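You operate a simulated robot arm through the tools that you are given. There is no shell and no other tool.

The job below is to be done with a simulated robot arm. You get a single attempt, and the scene is never put back.

Task
Put things in order on the dining table top. At the end: the blue flour dish is on the teal trivet; the green beans can from the dining table top is on the black trivet; the drink bottle stands where the beaker (pot) stood; the blue tea packet from the dining table top stands on top of the grey roll of foil; the beaker from the dining table top stands where the blue tea packet stood; whatever was shut is shut again. Leave all else as you found it, and nothing knocked over. Set down upright: beans can.

It is judged by the outcome, as a careful person would: the job done as asked, and still so three seconds after it is handed in. It fails if anything else is knocked over, pushed out of place, dropped, spilled or broken.

Robot
A 6-joint arm with a two-finger gripper, fixed in place. Base frame: the origin is on the floor under the middle of its stand, x ahead of it, y to its left, z up; the work surface is at about z = 0.753. Lengths are in m, angles in rad, forces in N, time in s.
With the tool pointing down near the work surface it reaches from about 0.32 to 0.68 m from the base axis. Its first joint turns from -1.152 to 1.152 rad. Payload 2.45 kg.
Tool frame: the origin (TCP) lies between the finger pads and is the grasp point; the fingertips stand 0.03 m ahead of it; z points along the fingers, y is the line along which they close. The gripper opens to 0.106 m; its body begins 0.079 m behind the TCP.
Orientation is told as [roll, pitch, yaw] about the base's x, y, z axes, in that order, counted from this pose: with the fingers straight down and closing along the base's y, the tool's x points along the base's -x, its y along +y and its z along -z.

Tools
- The arm moves only by the tool step_arm. Its argument "plan" is a list of rows, each a list of 2 entries, a list of its own where there are three numbers: the shift along the tool's x, y, z in m, then the turn, a rotation vector about the tool's x, y, z in rad. In form: [[[x, y, z], [wx, wy, wz]], ...]. A call has 1 to 20 rows; each row shifts and turns the commanded pose from where the row before left it, along the tool's axes as they then stand. "hand" is the finger opening in m, from 0 to 0.106, set as the call begins (left out, the last holds). Each row takes 0.2 s and may step no farther than 0.05 m and 0.15 rad from the row before; otherwise, or with a gripper value out of range, the whole call is refused. A pose out of reach is approached as far as the arm can. The call stops where the force on the tool passes 40 N (or 10 N more than at its start, if that is more) or the arm is blocked; 0.2 s more then pass. The fingers move at their own pace (about 0.153 m/s each) and stop on an object; they squeeze with about 32 N. The grip force told is the motor's: it shows also when the fingers shut on nothing. Time passes only in rows, and 0.2 s behind the last, so rows that do not move let the fingers close. The reply holds the time, the measured pose of the TCP, the force on the tool along the base axes, the opening and the grip force, in the units named above and with some noise, with the torque about the TCP (base axes, N m) and any sound that the robot's microphone picked up, and new pictures: "show" is both (left out), scene, wrist or none.
- Cameras (640 x 400 px; columns grow to the right, rows downward): "scene" is fixed at [0.0627, 0.4546, 1.3673]; the picture's right is [-0.39, -0.92, 0.00], its down [-0.80, 0.34, -0.50] and it looks along [0.46, -0.19, -0.87] (base axes); focal length 325 px, centre (320, 200). "wrist" rides on the gripper at [0.076, -0.002, -0.106] in the tool frame; the picture's right is [0.02, 1.00, 0.00], its down [-0.78, 0.02, -0.62] and it looks along [-0.62, 0.01, 0.78] (tool axes); focal length 247 px, centre (320, 200). There is no depth. A picture from a camera that has moved, and an enlarged one, comes with that camera's place and axes in the base frame and with its lens.
- close_up(camera, box): a new picture of the part [left, top, right, bottom] of that camera's present view, enlarged. No time passes.
- sign_off(): hands the job in; it is judged then, once.

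Nothing tells you positions but the pictures and the camera data. Unless the task says otherwise, let go and move clear before handing in.

The tools are called after ">>>" by a JSON object that holds its "fn" and its "kwargs". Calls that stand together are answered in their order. step_arm: Moves the arm, as the interface text tells. Its arguments: {"type":"object","properties":{"plan":{"type":"array","items":{"type":"array"}},"hand":{"type":"number"},"show":{"type":"string","enum":["both","scene","wrist","none"]}},"required":["plan"]} The other tools are called the same way: close_up (camera, box) takes an enlarged picture of a part of a camera's view; sign_off () hands the job in.

At the start:

```text
clock: 0.0
eef_pos: [0.2712, 0.204, 1.0129]
tool_rot: [0.001, -0.003, 0.0]
ft_force: [0.0, -0.1, -0.4]
ft_torque: [-0.01, 0.01, 0.02]
gripper_width: 0.1059
gripper_force: 0.0
```

scene: 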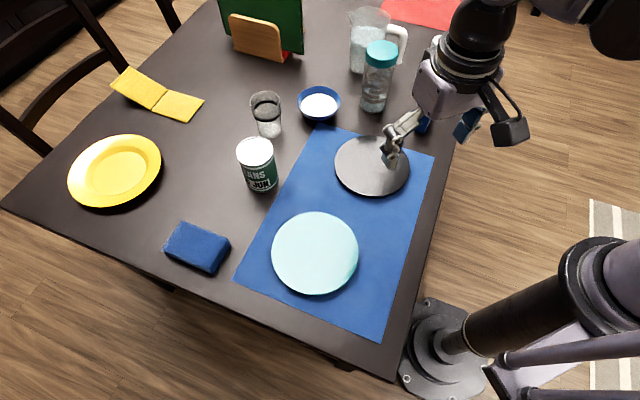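
wrist: 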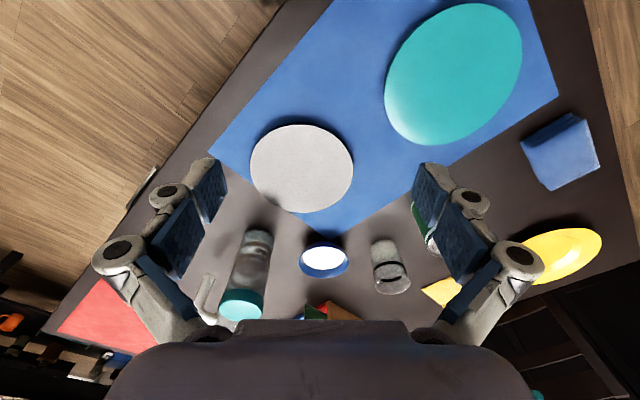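

I see a table with a blue mat carrying a teal and a dark trivet, plus a beans can, a blue bowl, a bottle, a jug, a glass-like cylinder and a blue packet. Before moving, I'll enlarge parts of the views to identify each thing.

>>> {"fn": "close_up", "kwargs": {"camera": "scene", "box": [220, 60, 440, 200]}}

>>> {"fn": "close_up", "kwargs": {"camera": "scene", "box": [200, 0, 480, 140]}}

>>> {"fn": "close_up", "kwargs": {"camera": "scene", "box": [50, 120, 370, 320]}}

>>> {"fn": "close_up", "kwargs": {"camera": "wrist", "box": [180, 180, 480, 340]}}

>>> {"fn": "close_up", "kwargs": {"camera": "wrist", "box": [0, 180, 240, 400]}}

```text
2.86 times, centred on (330, 130) of scene
camera zoom: at [0.0627, 0.4546, 1.3673], right [-0.39, -0.92, 0.0], down [-0.8, 0.34, -0.5], along [0.46, -0.19, -0.87], focal length 928 px, centre (291, 400)
```

zoom: 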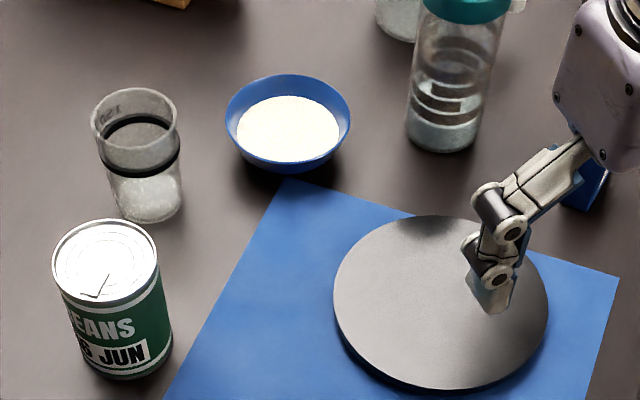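

```text
2.29 times, centred on (340, 70) of scene
camera zoom: at [0.0627, 0.4546, 1.3673], right [-0.39, -0.92, 0.0], down [-0.8, 0.34, -0.5], along [0.46, -0.19, -0.87], focal length 742 px, centre (274, 497)
```

zoom: 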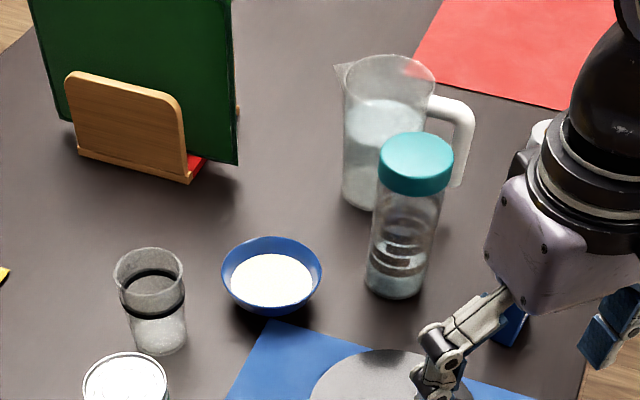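

```text
2.00 times, centred on (210, 220) of scene
camera zoom: at [0.0627, 0.4546, 1.3673], right [-0.39, -0.92, 0.0], down [-0.8, 0.34, -0.5], along [0.46, -0.19, -0.87], focal length 649 px, centre (540, 160)
```

zoom: 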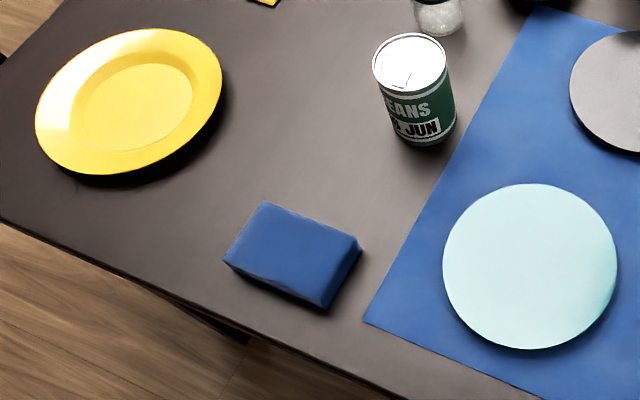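

```text
2.13 times, centred on (330, 260) of wrist
camera zoom: at [0.1942, 0.202, 1.1196], right [-0.02, 1.0, 0.0], down [0.78, 0.02, 0.62], along [0.62, 0.01, -0.78], focal length 527 px, centre (299, 72)
```

zoom: 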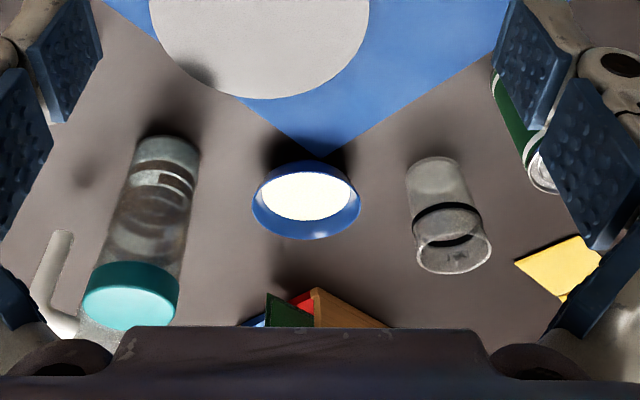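

```text
1.82 times, centred on (120, 290) of wrist
camera zoom: at [0.1942, 0.202, 1.1196], right [-0.02, 1.0, 0.0], down [0.78, 0.02, 0.62], along [0.62, 0.01, -0.78], focal length 449 px, centre (684, 36)
```

zoom: 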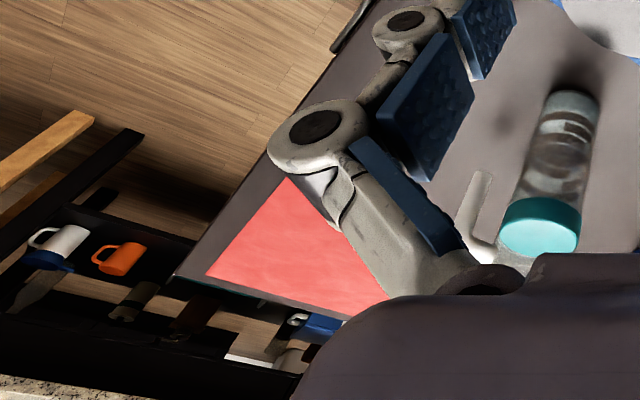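

I take it that the beans can is near (0.48, 0.42), the beaker with the black band near (0.61, 0.36), the flour dish near (0.63, 0.22), the bottle near (0.60, 0.08) and the tea packet near (0.37, 0.58). I can't see the grey foil roll yet, so I'll raise the arm and swing it right to look at the hidden area.

>>> {"fn": "step_arm", "kwargs": {"plan": [[[-0.03, 0, -0.04], [0, 0, 0]], [[-0.03, 0, -0.04], [0, 0, 0]], [[0, -0.05, 0], [0, 0, 0]], [[0, -0.05, 0], [0, 0, 0]], [[0, -0.05, 0], [0, 0, 0]], [[0, -0.05, 0], [0, 0, 0]], [[0, -0.05, 0], [0, 0, 0]], [[0, -0.05, 0], [0, 0, 0]], [[0, -0.05, 0], [0, 0, 0]], [[0, -0.05, 0], [0, 0, 0]]]}}

```text
clock: 2.2
eef_pos: [0.3316, -0.1972, 1.0913]
tool_rot: [-0.001, -0.002, 0.001]
ft_force: [-0.4, 0.5, 1.0]
ft_torque: [0.04, -0.01, -0.03]
gripper_width: 0.1059
gripper_force: 0.0
camera wrist: at [0.2546, -0.1991, 1.1988], right [-0.02, 1.0, 0.0], down [0.78, 0.02, 0.62], along [0.62, 0.01, -0.78], focal length 247 px, centre (320, 200)
```

scene: 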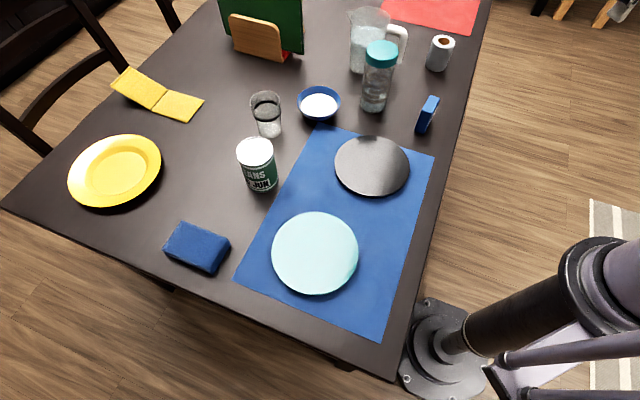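
wrist: 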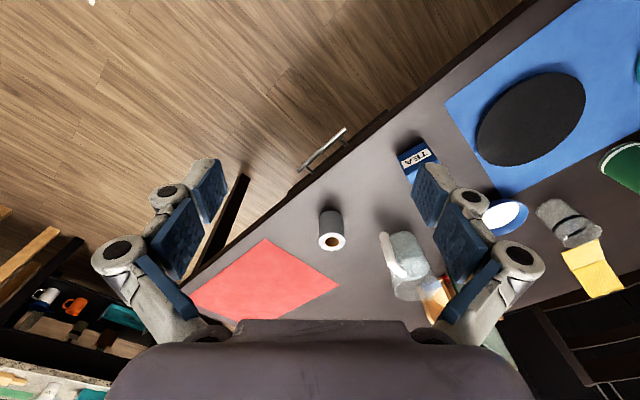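

Now the hidden items show: a standing blue TEA packet near the table's near edge and a standing grey roll beyond it (the flat blue block is something else, a sponge). I'll enlarge these for measurement.

>>> {"fn": "close_up", "kwargs": {"camera": "scene", "box": [340, 0, 500, 100]}}

>>> {"fn": "close_up", "kwargs": {"camera": "scene", "box": [340, 60, 500, 160]}}

>>> {"fn": "close_up", "kwargs": {"camera": "wrist", "box": [280, 100, 520, 250]}}

>>> {"fn": "close_up", "kwargs": {"camera": "scene", "box": [220, 70, 380, 200]}}

>>> {"fn": "close_up", "kwargs": {"camera": "scene", "box": [240, 120, 440, 320]}}

```text
4.00 times, centred on (420, 50) of scene
camera zoom: at [0.0627, 0.4546, 1.3673], right [-0.39, -0.92, 0.0], down [-0.8, 0.34, -0.5], along [0.46, -0.19, -0.87], focal length 1298 px, centre (-80, 800)
```

zoom: 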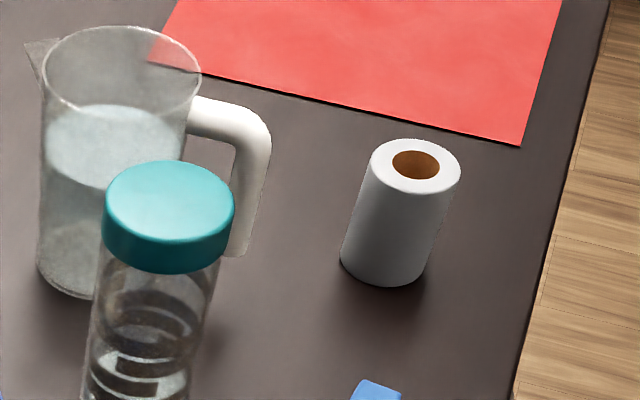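

```text
4.00 times, centred on (420, 110) of scene
camera zoom: at [0.0627, 0.4546, 1.3673], right [-0.39, -0.92, 0.0], down [-0.8, 0.34, -0.5], along [0.46, -0.19, -0.87], focal length 1298 px, centre (-80, 560)
```

zoom: 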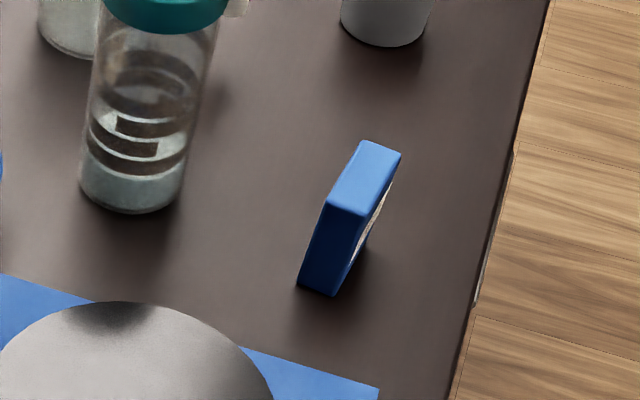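

```text
2.67 times, centred on (400, 175) of wrist
camera zoom: at [0.2546, -0.1991, 1.1988], right [-0.02, 1.0, 0.0], down [0.78, 0.02, 0.62], along [0.62, 0.01, -0.78], focal length 659 px, centre (107, 267)
```

zoom: 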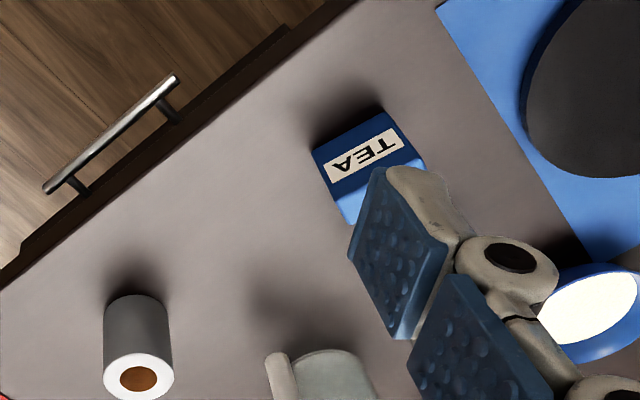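

```text
3.08 times, centred on (300, 135) of scene
camera zoom: at [0.0627, 0.4546, 1.3673], right [-0.39, -0.92, 0.0], down [-0.8, 0.34, -0.5], along [0.46, -0.19, -0.87], focal length 999 px, centre (382, 400)
```

zoom: 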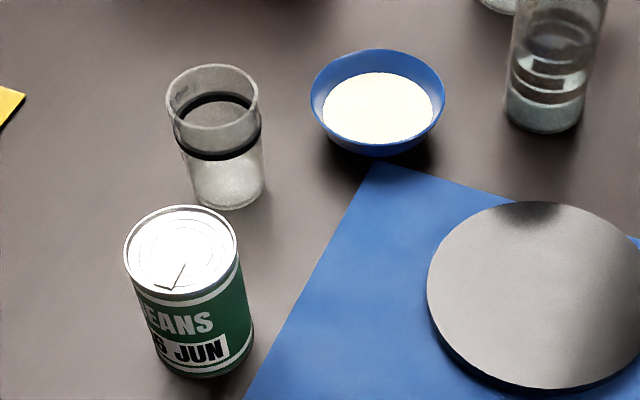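

```text
2.00 times, centred on (340, 220) of scene
camera zoom: at [0.0627, 0.4546, 1.3673], right [-0.39, -0.92, 0.0], down [-0.8, 0.34, -0.5], along [0.46, -0.19, -0.87], focal length 649 px, centre (280, 160)
```

zoom: 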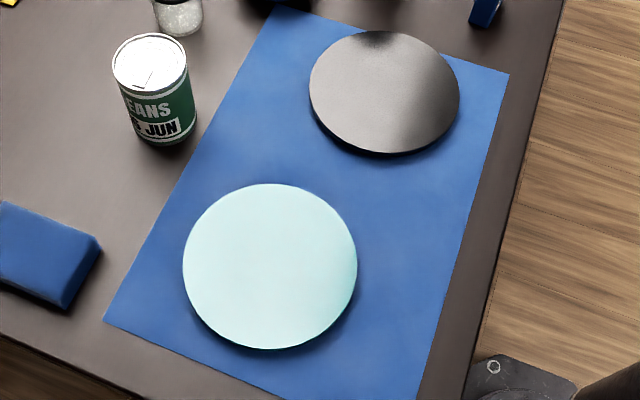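

The TEA packet stands near (0.49, -0.01), turned about 40°, and the grey roll stands near (0.67, -0.166) with its top at z ≈ 0.826. Next I'll fly high over to the can and bowl to measure them with the wrist camera.

>>> {"fn": "step_arm", "kwargs": {"plan": [[[-0.045, 0, 0], [0, 0, 0]], [[-0.045, 0, 0], [0, 0, 0]], [[0, 0.05, 0], [0, 0, 0]], [[0, 0.05, 0], [0, 0, 0]], [[0, 0.05, 0], [0, 0, 0]], [[0, 0.05, 0], [0, 0, 0]], [[0, 0.05, 0], [0, 0, 0]]]}}

>>> {"fn": "close_up", "kwargs": {"camera": "wrist", "box": [240, 120, 440, 320]}}

>>> {"fn": "step_arm", "kwargs": {"plan": [[[0, 0.05, 0], [0, 0, 0]], [[0, 0.05, 0], [0, 0, 0]], [[0, 0.05, 0], [0, 0, 0]], [[0, 0.05, 0], [0, 0, 0]], [[0, 0.05, 0], [0, 0, 0]]]}}

>>> {"fn": "close_up", "kwargs": {"camera": "wrist", "box": [160, 100, 480, 300]}}

```text
clock: 3.8
eef_pos: [0.4211, 0.0557, 1.0936]
tool_rot: [-0.002, -0.003, -0.002]
ft_force: [-0.6, -0.5, -0.3]
ft_torque: [0.03, 0.0, 0.0]
gripper_width: 0.106
gripper_force: 0.0
camera wrist: at [0.3446, 0.054, 1.2004], right [-0.02, 1.0, 0.0], down [0.78, 0.02, 0.62], along [0.62, 0.01, -0.78], focal length 247 px, centre (320, 200)
```

scene: 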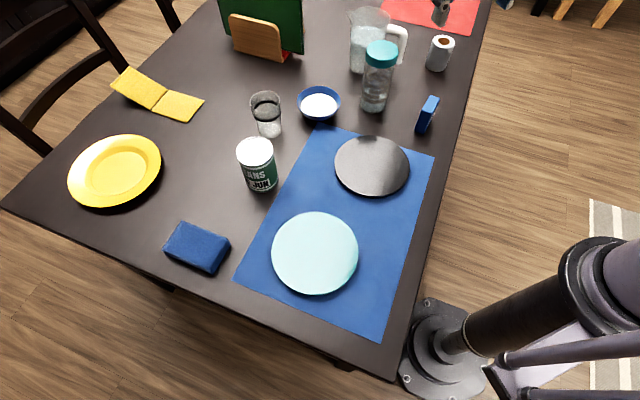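
wrist: 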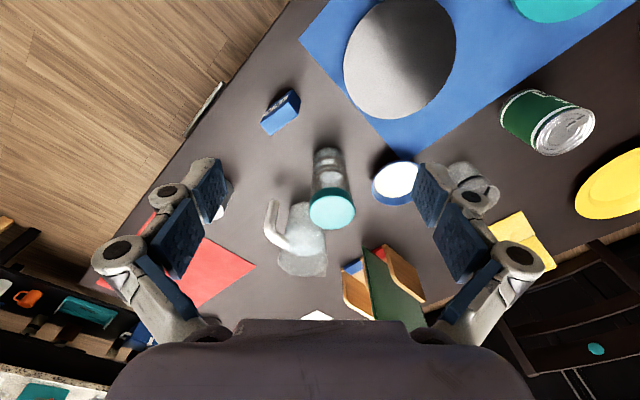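

```text
2.00 times, centred on (340, 220) of wrist
camera zoom: at [0.3446, 0.054, 1.2004], right [-0.02, 1.0, 0.0], down [0.78, 0.02, 0.62], along [0.62, 0.01, -0.78], focal length 494 px, centre (280, 160)
```

zoom: 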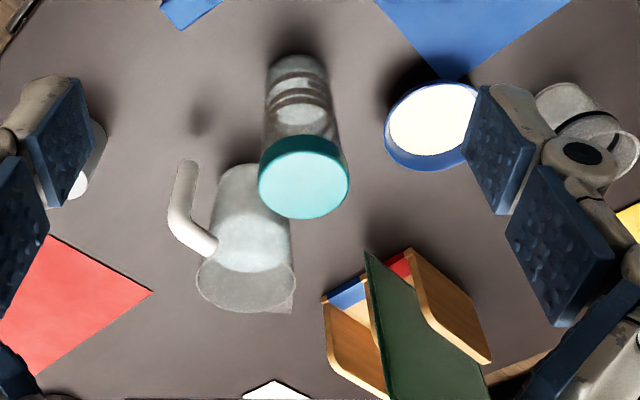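

```text
clock: 5.0
eef_pos: [0.4214, 0.3053, 1.0915]
tool_rot: [0.0, -0.002, -0.003]
ft_force: [0.7, 0.2, -0.4]
ft_torque: [-0.03, -0.02, -0.01]
gripper_width: 0.106
gripper_force: 0.1
camera wrist: at [0.3437, 0.3033, 1.1999], right [-0.02, 1.0, 0.0], down [0.78, 0.02, 0.62], along [0.62, 0.01, -0.78], focal length 247 px, centre (320, 200)
```

scene: 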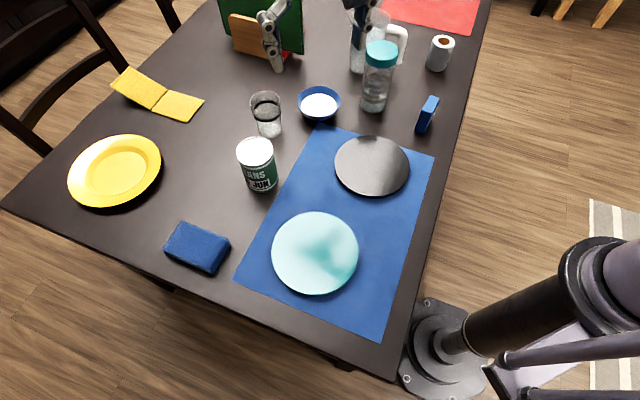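
wrist: 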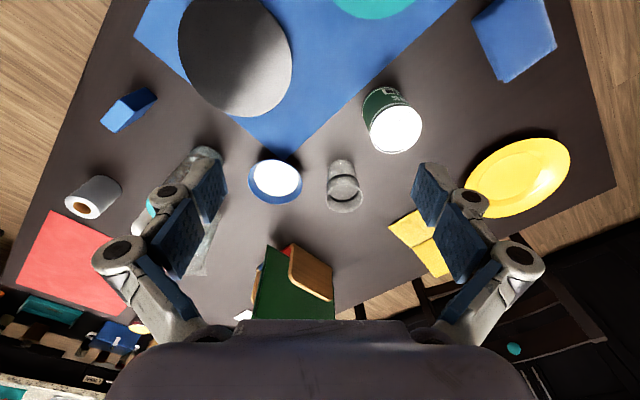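

```text
2.00 times, centred on (320, 200) of wrist
camera zoom: at [0.3437, 0.3033, 1.1999], right [-0.02, 1.0, 0.0], down [0.78, 0.02, 0.62], along [0.62, 0.01, -0.78], focal length 494 px, centre (320, 200)
```

zoom: 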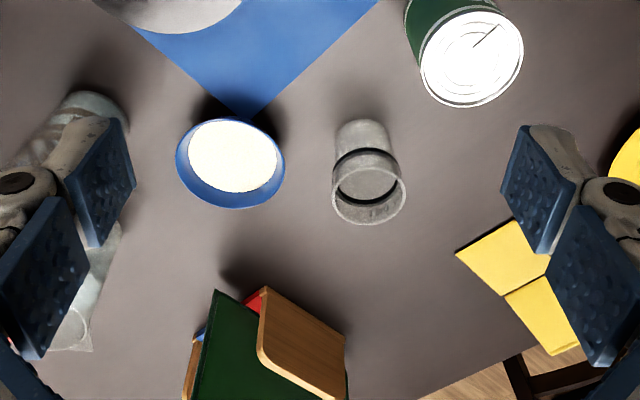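

The bowl rim measures about 0.106 m (as wide as the gripper opens), so it will need a rim grip later. First comes the beans can at about (0.484, 0.414); I'll go above it and check alignment.

>>> {"fn": "step_arm", "kwargs": {"plan": [[[-0.0209, 0.0362, 0], [0, 0, 0]], [[-0.0209, 0.0362, 0], [0, 0, 0]], [[-0.0208, 0.0363, 0], [0, 0, 0]], [[0, 0, 0.04], [0, 0, 0]], [[0, 0, 0.04], [0, 0, 0]], [[0, 0, 0.04], [0, 0, 0]], [[0, 0, 0.02], [0, 0, 0]]]}}

>>> {"fn": "close_up", "kwargs": {"camera": "wrist", "box": [160, 80, 480, 300]}}

```text
clock: 6.6
eef_pos: [0.4811, 0.4102, 0.9508]
tool_rot: [0.0, -0.002, -0.001]
ft_force: [0.7, -0.8, -0.4]
ft_torque: [-0.01, 0.02, 0.02]
gripper_width: 0.106
gripper_force: 0.1
out of reach, approached as far as the arm can: row 3
camera wrist: at [0.4045, 0.4086, 1.0578], right [-0.02, 1.0, 0.0], down [0.78, 0.02, 0.62], along [0.62, 0.01, -0.78], focal length 247 px, centre (320, 200)
```

scene: 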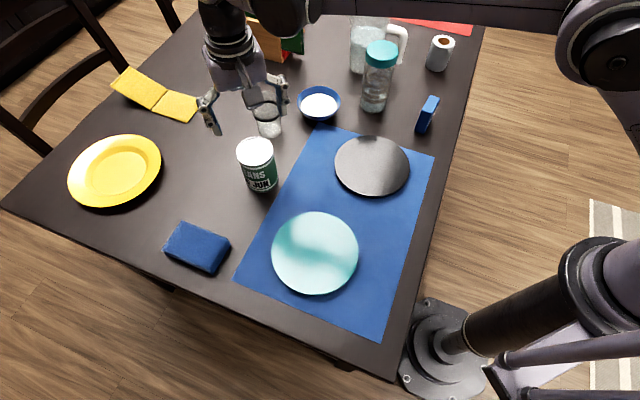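
wrist: 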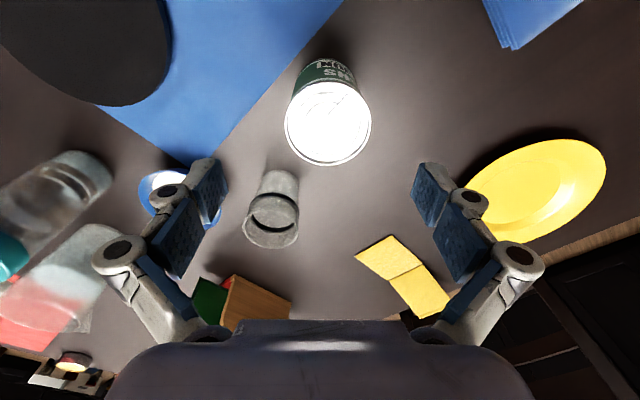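

```text
1.82 times, centred on (320, 190) of wrist
camera zoom: at [0.4045, 0.4086, 1.0578], right [-0.02, 1.0, 0.0], down [0.78, 0.02, 0.62], along [0.62, 0.01, -0.78], focal length 449 px, centre (320, 218)
```

zoom: 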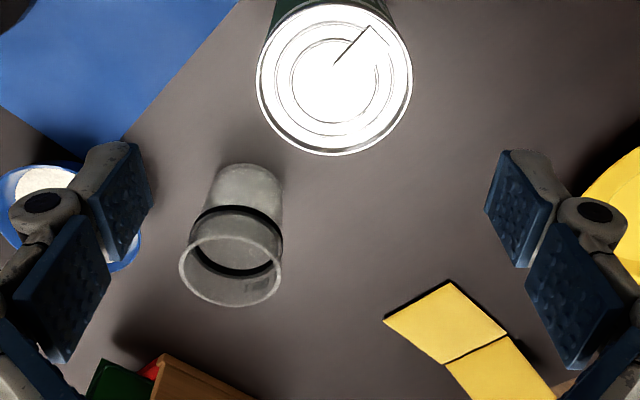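

The can's top is centred about (0.482, 0.416), almost directly between the fingers. I'll descend around it to grip height and check.

>>> {"fn": "step_arm", "kwargs": {"plan": [[[0, 0.003, 0.04], [0, 0, 0]], [[0, 0.002, 0.04], [0, 0, 0]], [[0, 0, 0.03], [0, 0, 0]], [[0, 0, 0.025], [0, 0, 0]]], "show": "wrist"}}

```text
clock: 7.6
eef_pos: [0.482, 0.4155, 0.8149]
tool_rot: [0.0, -0.001, -0.001]
ft_force: [-0.4, 0.0, -0.5]
ft_torque: [-0.01, 0.0, -0.01]
gripper_width: 0.1059
gripper_force: 0.0
camera wrist: at [0.4052, 0.4134, 0.9223], right [-0.02, 1.0, 0.0], down [0.78, 0.02, 0.62], along [0.62, 0.01, -0.78], focal length 247 px, centre (320, 200)
```

wrist: 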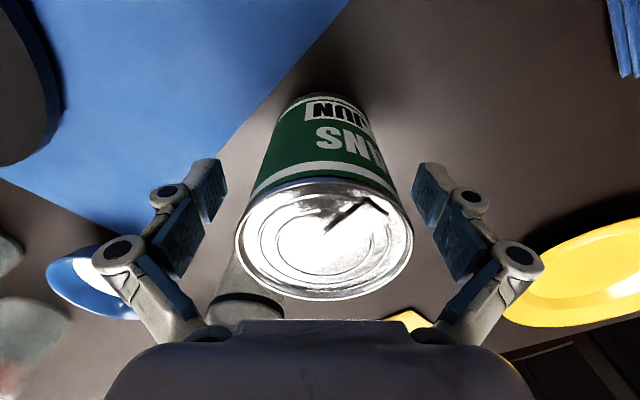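

The can sits between the fingers, so I'll close on it.

>>> {"fn": "step_arm", "kwargs": {"plan": [[[0, 0, 0], [0, 0, 0]], [[0, 0, 0], [0, 0, 0]], [[0, 0, 0], [0, 0, 0]]], "hand": 0.05, "show": "wrist"}}

```text
clock: 8.4
eef_pos: [0.4826, 0.4155, 0.8165]
tool_rot: [0.0, -0.001, -0.001]
ft_force: [0.2, 5.4, 15.5]
ft_torque: [0.05, -0.07, 0.19]
gripper_width: 0.07
gripper_force: 31.7
camera wrist: at [0.405, 0.4137, 0.9232], right [-0.02, 1.0, 0.0], down [0.78, 0.02, 0.62], along [0.62, 0.02, -0.78], focal length 247 px, centre (320, 200)
```

wrist: 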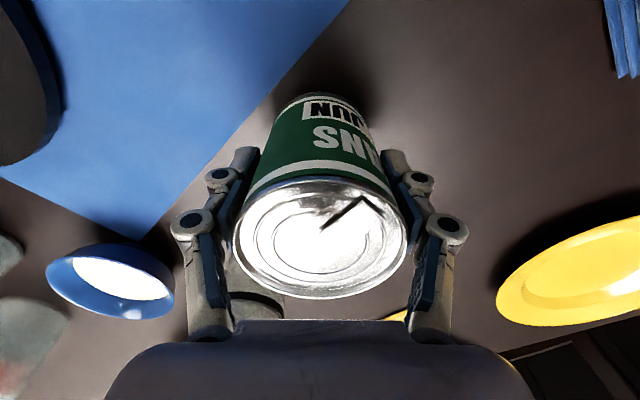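

Gripped at 0.070 m. I'll lift and watch the load.

>>> {"fn": "step_arm", "kwargs": {"plan": [[[0, 0, -0.02], [0, 0, 0]], [[0, 0, -0.03], [0, 0, 0]], [[0, 0, -0.04], [0, 0, 0]], [[0, 0, 0], [0, 0, 0]]]}}

```text
clock: 9.4
eef_pos: [0.4808, 0.4158, 0.906]
tool_rot: [0.001, -0.003, -0.002]
ft_force: [0.4, 0.1, -4.2]
ft_torque: [0.03, 0.02, -0.02]
gripper_width: 0.0698
gripper_force: 31.9
camera wrist: at [0.4047, 0.4137, 1.0137], right [-0.02, 1.0, 0.0], down [0.78, 0.02, 0.62], along [0.62, 0.01, -0.78], focal length 247 px, centre (320, 200)
```

scene: 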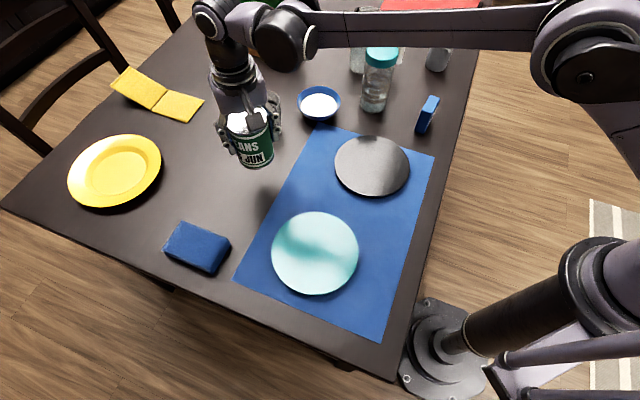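
wrist: 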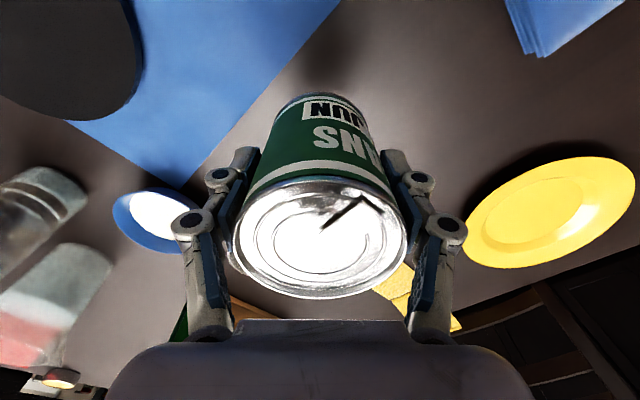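

The can is held firmly (about 0.4 kg). Now I'll carry it over the black trivet at about (0.42, 0.173).

>>> {"fn": "step_arm", "kwargs": {"plan": [[[0.0102, -0.0405, 0], [0, 0, 0]], [[0.0102, -0.0405, 0], [0, 0, 0]], [[0.0102, -0.0405, 0], [0, 0, 0]], [[0.0102, -0.0405, 0], [0, 0, 0]], [[0.0102, -0.0405, 0], [0, 0, 0]], [[0.0102, -0.0405, 0], [0, 0, 0]], [[0, 0, 0], [0, 0, 0]]]}}

>>> {"fn": "close_up", "kwargs": {"camera": "scene", "box": [280, 60, 480, 220]}}

```text
clock: 11.0
eef_pos: [0.4208, 0.1719, 0.9056]
tool_rot: [-0.001, -0.003, -0.001]
ft_force: [0.1, 0.3, -3.9]
ft_torque: [0.0, 0.06, 0.03]
gripper_width: 0.0698
gripper_force: 32.3
camera wrist: at [0.3437, 0.1704, 1.0128], right [-0.02, 1.0, 0.0], down [0.78, 0.02, 0.62], along [0.62, 0.01, -0.78], focal length 247 px, centre (320, 200)
```

scene: 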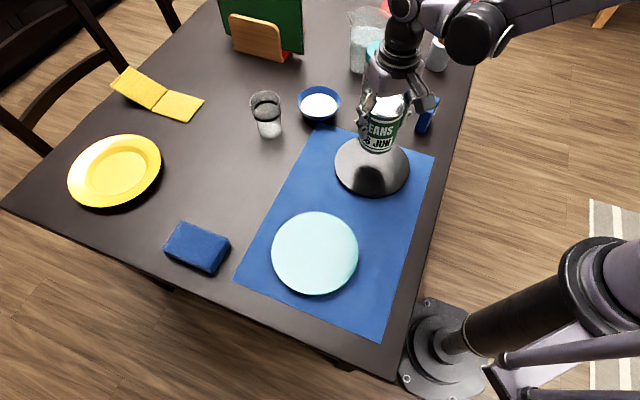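
wrist: 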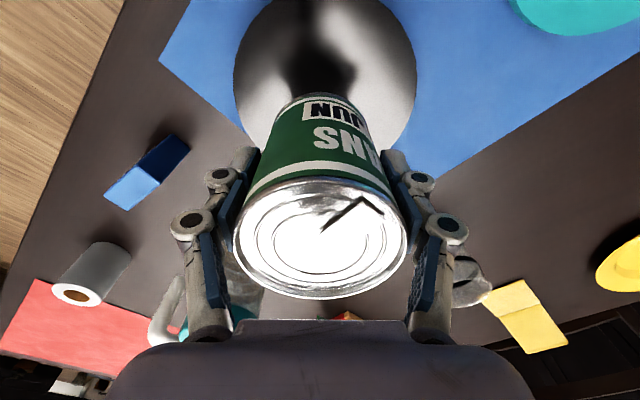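

```text
2.50 times, centred on (380, 140) of scene
camera zoom: at [0.0628, 0.4546, 1.3673], right [-0.39, -0.92, 0.0], down [-0.8, 0.34, -0.5], along [0.46, -0.19, -0.87], focal length 812 px, centre (170, 350)
```

zoom: 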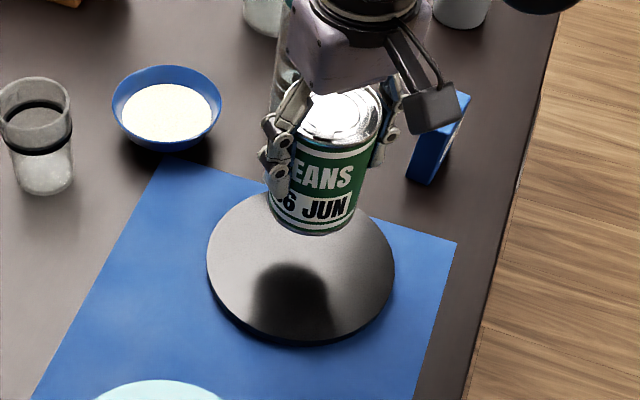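

The can hangs over the trivet's centre. I'll lower it close, then in small steps until it touches.

>>> {"fn": "step_arm", "kwargs": {"plan": [[[0, 0, 0.03], [0, 0, 0]], [[0, 0, 0.025], [0, 0, 0]], [[0, 0, 0.012], [0, 0, 0]], [[0, 0, 0], [0, 0, 0]]], "show": "none"}}

>>> {"fn": "step_arm", "kwargs": {"plan": [[[0, 0, 0.004], [0, 0, 0]], [[0, 0, 0], [0, 0, 0]]], "show": "none"}}

>>> {"fn": "step_arm", "kwargs": {"plan": [[[0, 0, 0.003], [0, 0, 0]], [[0, 0, 0], [0, 0, 0]]]}}

>>> {"fn": "close_up", "kwargs": {"camera": "scene", "box": [280, 60, 480, 220]}}

```text
clock: 12.0
eef_pos: [0.4202, 0.173, 0.8389]
tool_rot: [-0.001, -0.001, 0.002]
ft_force: [0.6, 0.3, -4.3]
ft_torque: [0.01, 0.03, -0.01]
gripper_width: 0.0697
gripper_force: 31.4
```

```text
clock: 12.6
eef_pos: [0.4199, 0.1723, 0.8354]
tool_rot: [-0.002, -0.003, 0.0]
ft_force: [-0.3, 0.1, 24.3]
ft_torque: [-0.04, -0.1, 0.32]
gripper_width: 0.0701
gripper_force: 31.7
```

```text
clock: 13.2
eef_pos: [0.4212, 0.1726, 0.8317]
tool_rot: [0.002, -0.002, -0.001]
ft_force: [0.2, 0.4, 24.0]
ft_torque: [0.01, -0.17, 0.26]
gripper_width: 0.0696
gripper_force: 31.8
camera wrist: at [0.3432, 0.1711, 0.9394], right [-0.02, 1.0, 0.0], down [0.78, 0.02, 0.62], along [0.62, 0.01, -0.78], focal length 247 px, centre (320, 200)
```

scene: 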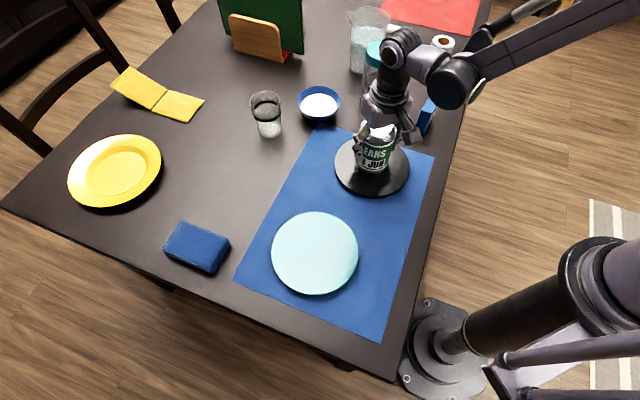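
wrist: 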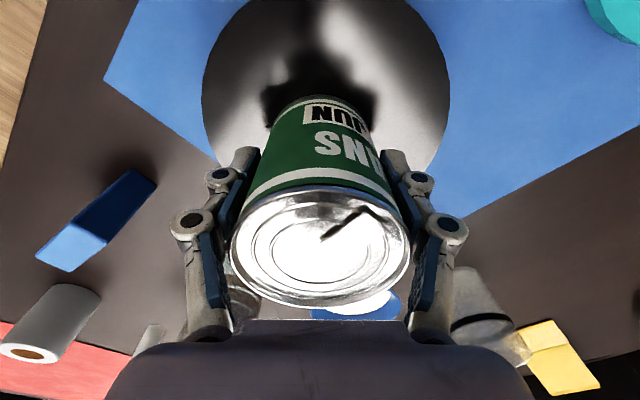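

```text
2.50 times, centred on (380, 140) of scene
camera zoom: at [0.0624, 0.4545, 1.3673], right [-0.39, -0.92, 0.0], down [-0.8, 0.34, -0.5], along [0.46, -0.19, -0.87], focal length 812 px, centre (170, 350)
```

zoom: 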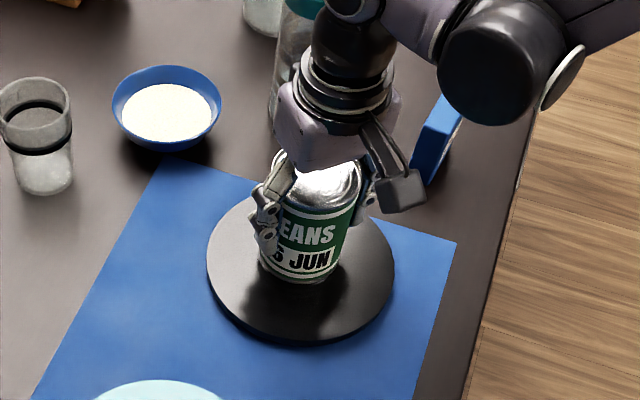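

The can is resting on the trivet (24 N contact). I'll open the fingers and rise straight up.

>>> {"fn": "step_arm", "kwargs": {"plan": [[[0, 0, 0], [0, 0, 0]], [[0, 0, 0], [0, 0, 0]]], "hand": 0.106, "show": "wrist"}}

>>> {"fn": "step_arm", "kwargs": {"plan": [[[0, 0, -0.03], [0, 0, 0]], [[0, 0, -0.04], [0, 0, 0]], [[0, 0, -0.05], [0, 0, 0]], [[0, 0, -0.05], [0, 0, 0]]]}}

>>> {"fn": "close_up", "kwargs": {"camera": "wrist", "box": [160, 100, 480, 300]}}

```text
clock: 13.8
eef_pos: [0.4201, 0.1727, 0.8318]
tool_rot: [0.0, -0.003, 0.0]
ft_force: [0.6, 1.3, -0.3]
ft_torque: [0.02, -0.01, 0.01]
gripper_width: 0.1062
gripper_force: 0.1
camera wrist: at [0.3433, 0.1711, 0.9391], right [-0.02, 1.0, 0.0], down [0.78, 0.02, 0.62], along [0.62, 0.01, -0.78], focal length 247 px, centre (320, 200)
```

wrist: 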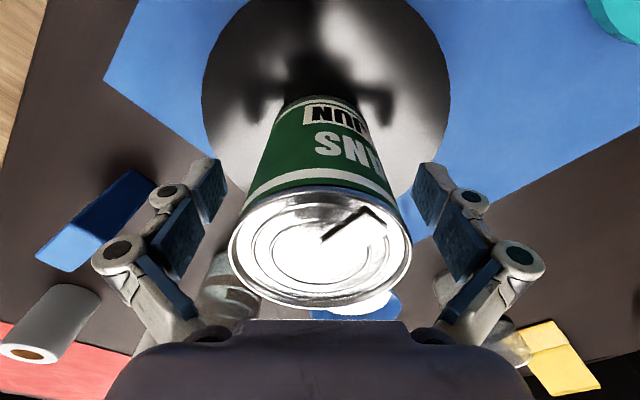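

```text
clock: 14.8
eef_pos: [0.4204, 0.1712, 1.0017]
tool_rot: [0.001, -0.001, 0.0]
ft_force: [-0.4, -0.6, 0.6]
ft_torque: [0.0, 0.01, 0.02]
gripper_width: 0.106
gripper_force: 0.0
camera wrist: at [0.3423, 0.1699, 1.1091], right [-0.02, 1.0, 0.0], down [0.78, 0.02, 0.62], along [0.62, 0.01, -0.78], focal length 247 px, centre (320, 200)
```

scene: 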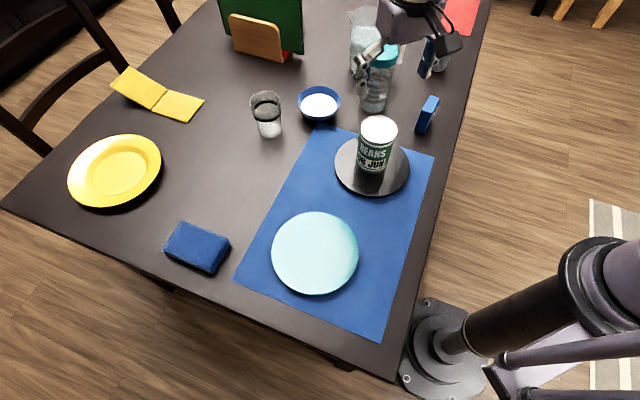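
wrist: 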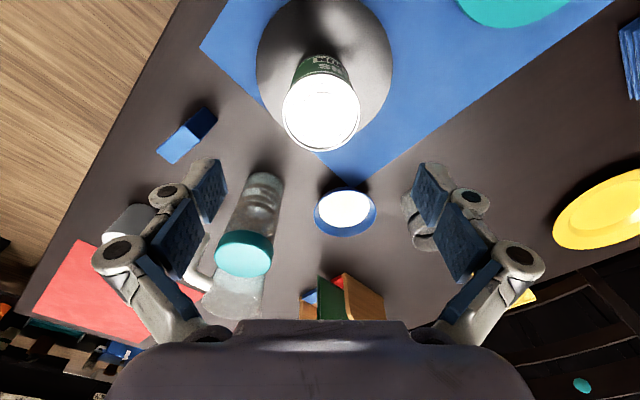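

```text
2.00 times, centred on (320, 200) of wrist
camera zoom: at [0.3423, 0.1699, 1.1091], right [-0.02, 1.0, 0.0], down [0.78, 0.02, 0.62], along [0.62, 0.01, -0.78], focal length 494 px, centre (320, 200)
```

zoom: 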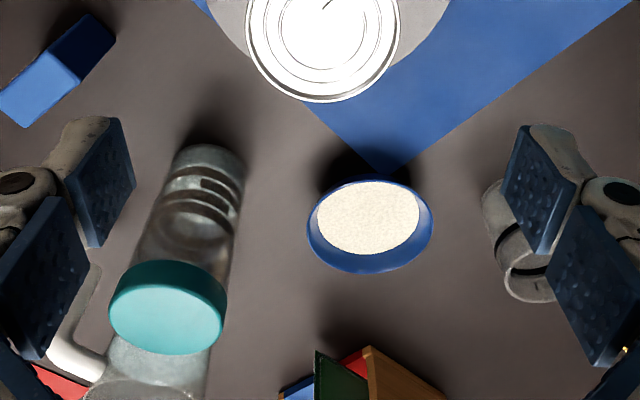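

The can stands on the black trivet. Before the thin tea packet, I'll check in free air how the fingertips extend as they close.

>>> {"fn": "step_arm", "kwargs": {"plan": [[[0, 0, 0], [0, 0, 0]], [[0, 0, 0], [0, 0, 0]], [[0, 0, 0], [0, 0, 0]]], "hand": 0.024, "show": "wrist"}}

>>> {"fn": "step_arm", "kwargs": {"plan": [[[0, 0, 0], [0, 0, 0]], [[0, 0, 0], [0, 0, 0]]], "hand": 0.06, "show": "wrist"}}

```text
clock: 15.6
eef_pos: [0.4191, 0.1717, 1.0013]
tool_rot: [0.0, -0.002, -0.002]
ft_force: [-0.1, -0.2, 0.1]
ft_torque: [-0.04, -0.03, -0.02]
gripper_width: 0.0241
gripper_force: 0.1
camera wrist: at [0.3424, 0.17, 1.1086], right [-0.02, 1.0, 0.0], down [0.78, 0.02, 0.62], along [0.62, 0.01, -0.78], focal length 247 px, centre (320, 200)
```

wrist: 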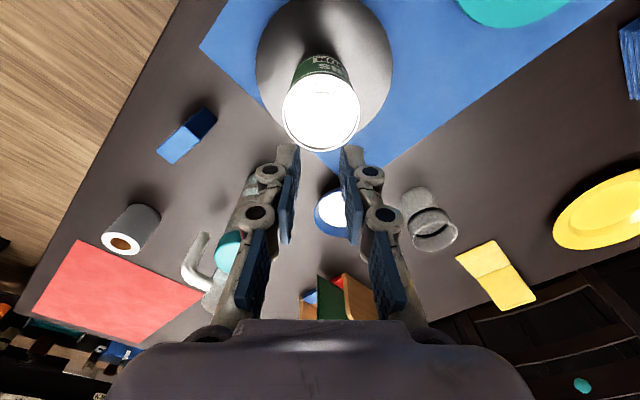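

```text
clock: 16.2
eef_pos: [0.4191, 0.1715, 1.0008]
tool_rot: [0.001, -0.001, 0.0]
ft_force: [-0.2, 0.4, -0.9]
ft_torque: [0.01, 0.0, 0.03]
gripper_width: 0.0602
gripper_force: 0.0
camera wrist: at [0.3424, 0.17, 1.1086], right [-0.02, 1.0, 0.0], down [0.78, 0.02, 0.62], along [0.62, 0.01, -0.78], focal length 247 px, centre (320, 200)
```

wrist: 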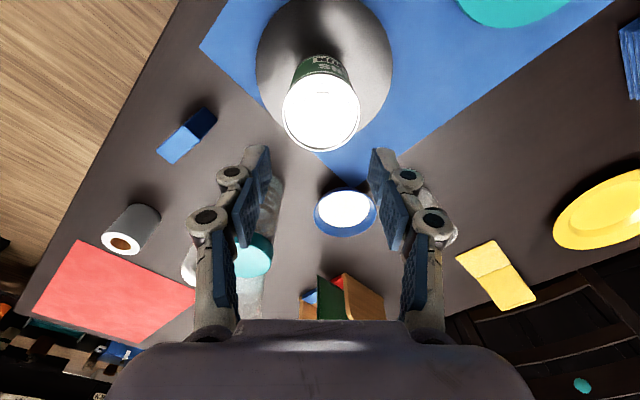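

Closing extends the tips by about 1.5 cm, so I'll pre-set the opening at 0.06 and keep the grip a bit higher. Now I'll go above the tea packet and yaw to line up with its thin side.

>>> {"fn": "step_arm", "kwargs": {"plan": [[[-0.0178, -0.0451, 0], [0, 0, 0]], [[-0.0178, -0.0451, 0], [0, 0, 0]], [[-0.0178, -0.0451, 0], [0, 0, 0]], [[-0.0178, -0.0451, 0], [0, 0, 0]], [[0, 0, 0], [0, 0, 0.15]], [[0, 0, 0], [0, 0, 0.15]], [[0, 0, 0], [0, 0, 0.15]], [[0, 0, 0], [0, 0, 0.15]], [[0, 0, 0], [0, 0, 0.15]], [[0, 0, 0], [0, 0, 0.15]]]}}

>>> {"fn": "close_up", "kwargs": {"camera": "wrist", "box": [220, 20, 420, 220]}}

>>> {"fn": "close_up", "kwargs": {"camera": "scene", "box": [360, 60, 480, 160]}}

```text
clock: 18.4
eef_pos: [0.4906, -0.0078, 1.0013]
tool_rot: [0.001, 0.0, -0.902]
ft_force: [0.2, -0.2, -0.5]
ft_torque: [-0.02, 0.0, 0.01]
gripper_width: 0.0601
gripper_force: 0.0
camera wrist: at [0.4419, 0.0508, 1.1087], right [0.77, 0.64, 0.0], down [0.5, -0.6, 0.62], along [0.4, -0.48, -0.78], focal length 247 px, centre (320, 200)
```

scene: 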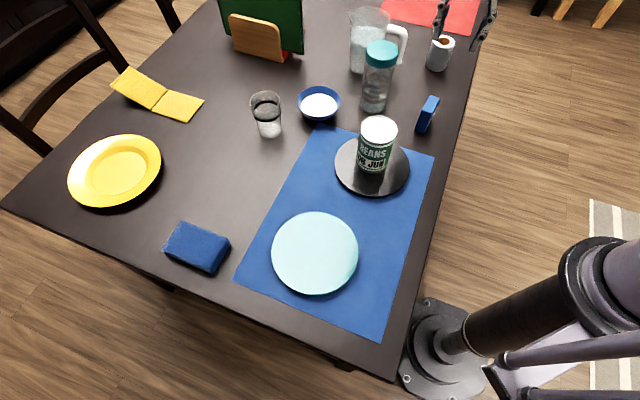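
wrist: 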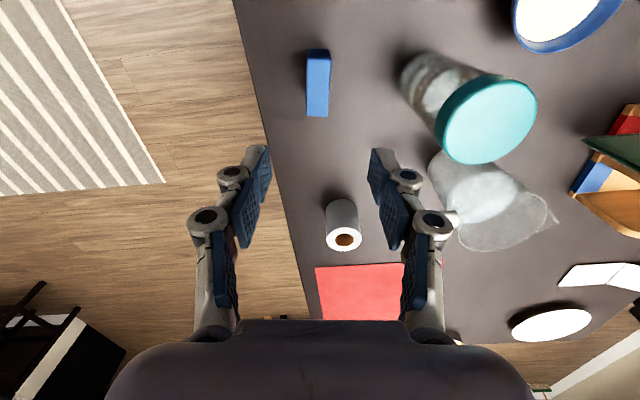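

```text
2.00 times, centred on (320, 120) of wrist
camera zoom: at [0.4419, 0.0508, 1.1087], right [0.77, 0.64, 0.0], down [0.5, -0.6, 0.62], along [0.4, -0.48, -0.78], focal length 494 px, centre (320, 360)
```

zoom: 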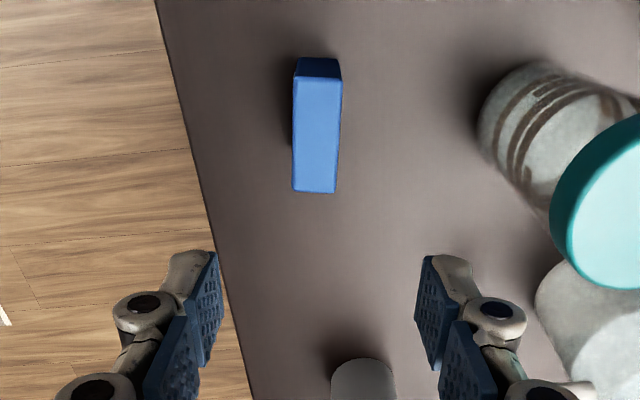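

```text
4.00 times, centred on (420, 110) of scene
camera zoom: at [0.0627, 0.4546, 1.3673], right [-0.39, -0.92, 0.0], down [-0.8, 0.34, -0.5], along [0.46, -0.19, -0.87], focal length 1298 px, centre (-80, 560)
```

zoom: 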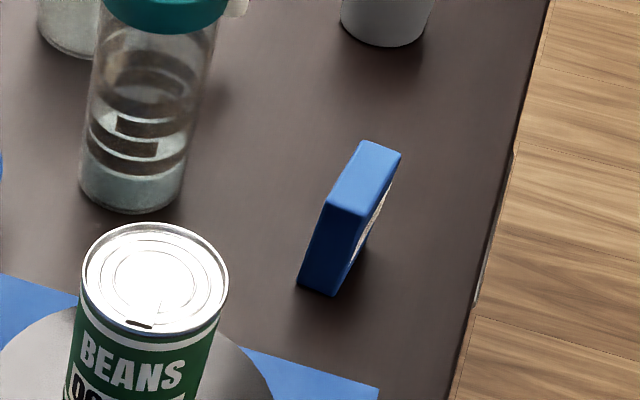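

The packet's top is centred near (0.486, -0.009) and lies along about -53°. The roll is at 0.69 m radius, so I'll tilt the tool 0.2 rad now (the same tilt will be used for placing) and descend to just above the packet to check.

>>> {"fn": "step_arm", "kwargs": {"plan": [[[0.0016, -0.004, 0], [0, 0, 0.025]], [[0, 0, 0], [0, -0.1, 0]], [[0, 0, 0], [0, -0.1, 0]], [[0.0076, 0, 0.0376], [0, 0, 0]], [[0.0076, 0, 0.0376], [0, 0, 0]], [[0.0066, 0, 0.0326], [0, 0, 0]], [[0, 0, 0], [0, 0, 0]]]}}

>>> {"fn": "close_up", "kwargs": {"camera": "wrist", "box": [200, 20, 440, 240]}}

>>> {"fn": "close_up", "kwargs": {"camera": "scene", "box": [360, 40, 480, 140]}}

```text
clock: 20.0
eef_pos: [0.4873, -0.0097, 0.891]
tool_rot: [0.003, -0.2, -0.926]
ft_force: [0.0, -0.5, -0.2]
ft_torque: [-0.02, -0.01, 0.02]
gripper_width: 0.0601
gripper_force: 0.0
camera wrist: at [0.4271, 0.0662, 0.9814], right [0.79, 0.62, 0.0], down [0.4, -0.5, 0.76], along [0.47, -0.6, -0.64], focal length 247 px, centre (320, 200)
```

scene: 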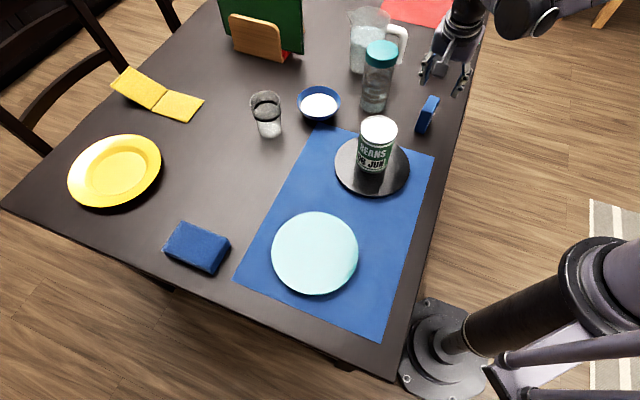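
wrist: 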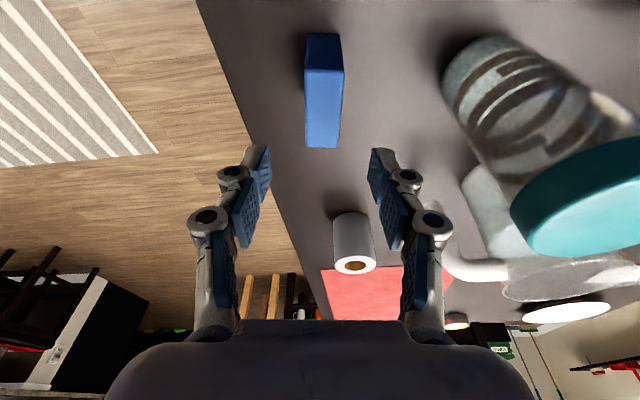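

```text
1.82 times, centred on (320, 130) of wrist
camera zoom: at [0.4271, 0.0662, 0.9814], right [0.79, 0.62, 0.0], down [0.4, -0.5, 0.76], along [0.47, -0.6, -0.64], focal length 449 px, centre (320, 327)
```

zoom: 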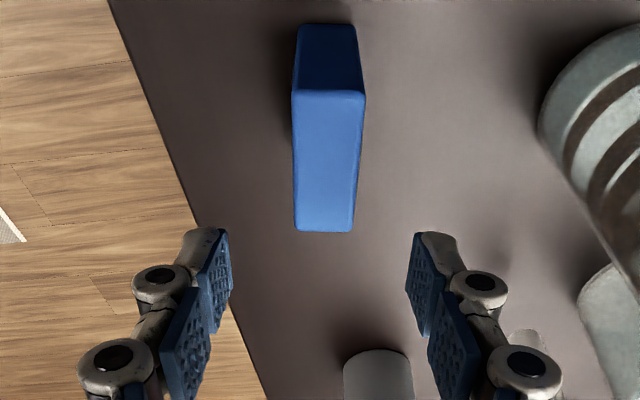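

```text
4.00 times, centred on (420, 90) of scene
camera zoom: at [0.0627, 0.4546, 1.3673], right [-0.39, -0.92, 0.0], down [-0.8, 0.34, -0.5], along [0.46, -0.19, -0.87], focal length 1298 px, centre (-80, 640)
```

zoom: 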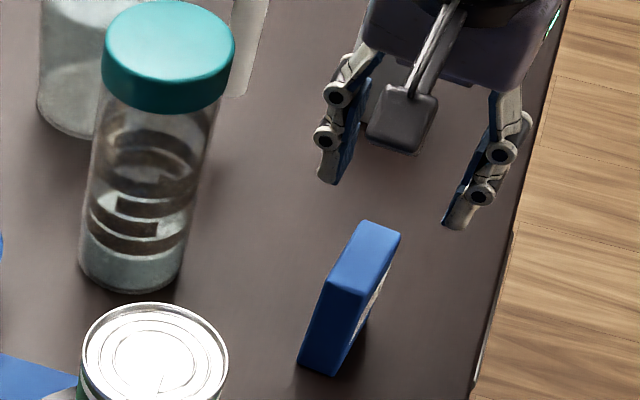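

Alignment is good: the TCP is at (0.487, -0.010) against a packet centre of (0.487, -0.008). I'll descend to grip height.

>>> {"fn": "step_arm", "kwargs": {"plan": [[[0.006, 0, 0.0294], [0, 0, 0]], [[0.006, 0, 0.0294], [0, 0, 0]], [[0.0046, 0, 0.0225], [0, 0, 0]], [[0, 0, 0], [0, 0, 0]]]}}

>>> {"fn": "close_up", "kwargs": {"camera": "scene", "box": [360, 60, 480, 160]}}

```text
clock: 21.0
eef_pos: [0.4889, -0.0092, 0.809]
tool_rot: [0.001, -0.199, -0.925]
ft_force: [-0.5, 0.7, 0.2]
ft_torque: [0.04, 0.02, 0.0]
gripper_width: 0.0602
gripper_force: 0.1
camera wrist: at [0.4275, 0.0663, 0.8981], right [0.79, 0.62, 0.0], down [0.4, -0.5, 0.76], along [0.47, -0.6, -0.64], focal length 247 px, centre (320, 200)
```

scene: 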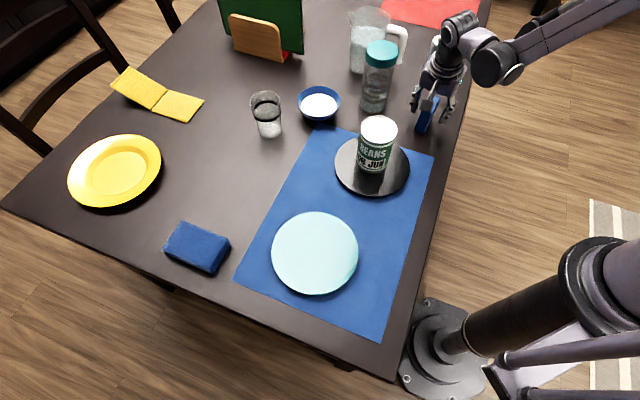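
wrist: 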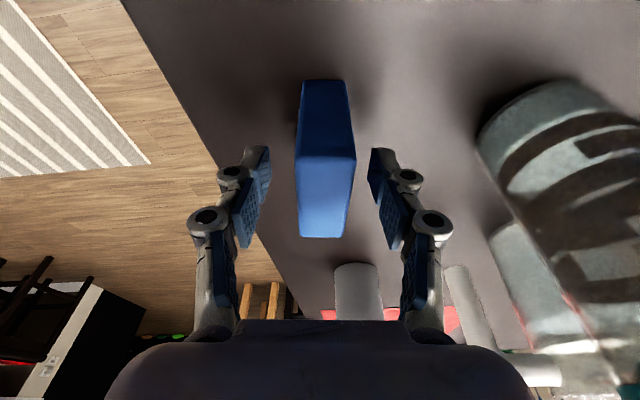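

```text
4.00 times, centred on (420, 110) of scene
camera zoom: at [0.0627, 0.4546, 1.3673], right [-0.39, -0.92, 0.0], down [-0.8, 0.34, -0.5], along [0.46, -0.19, -0.87], focal length 1298 px, centre (-80, 560)
```

zoom: 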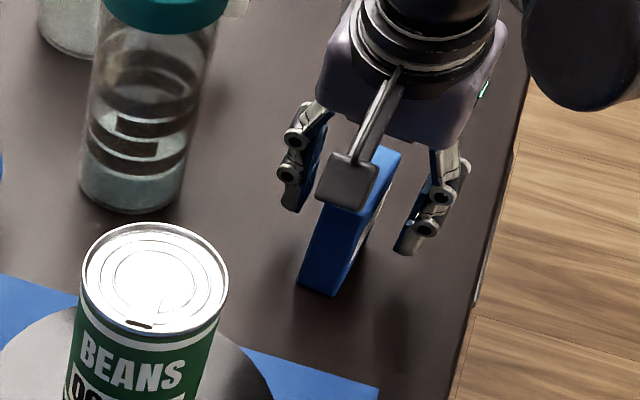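

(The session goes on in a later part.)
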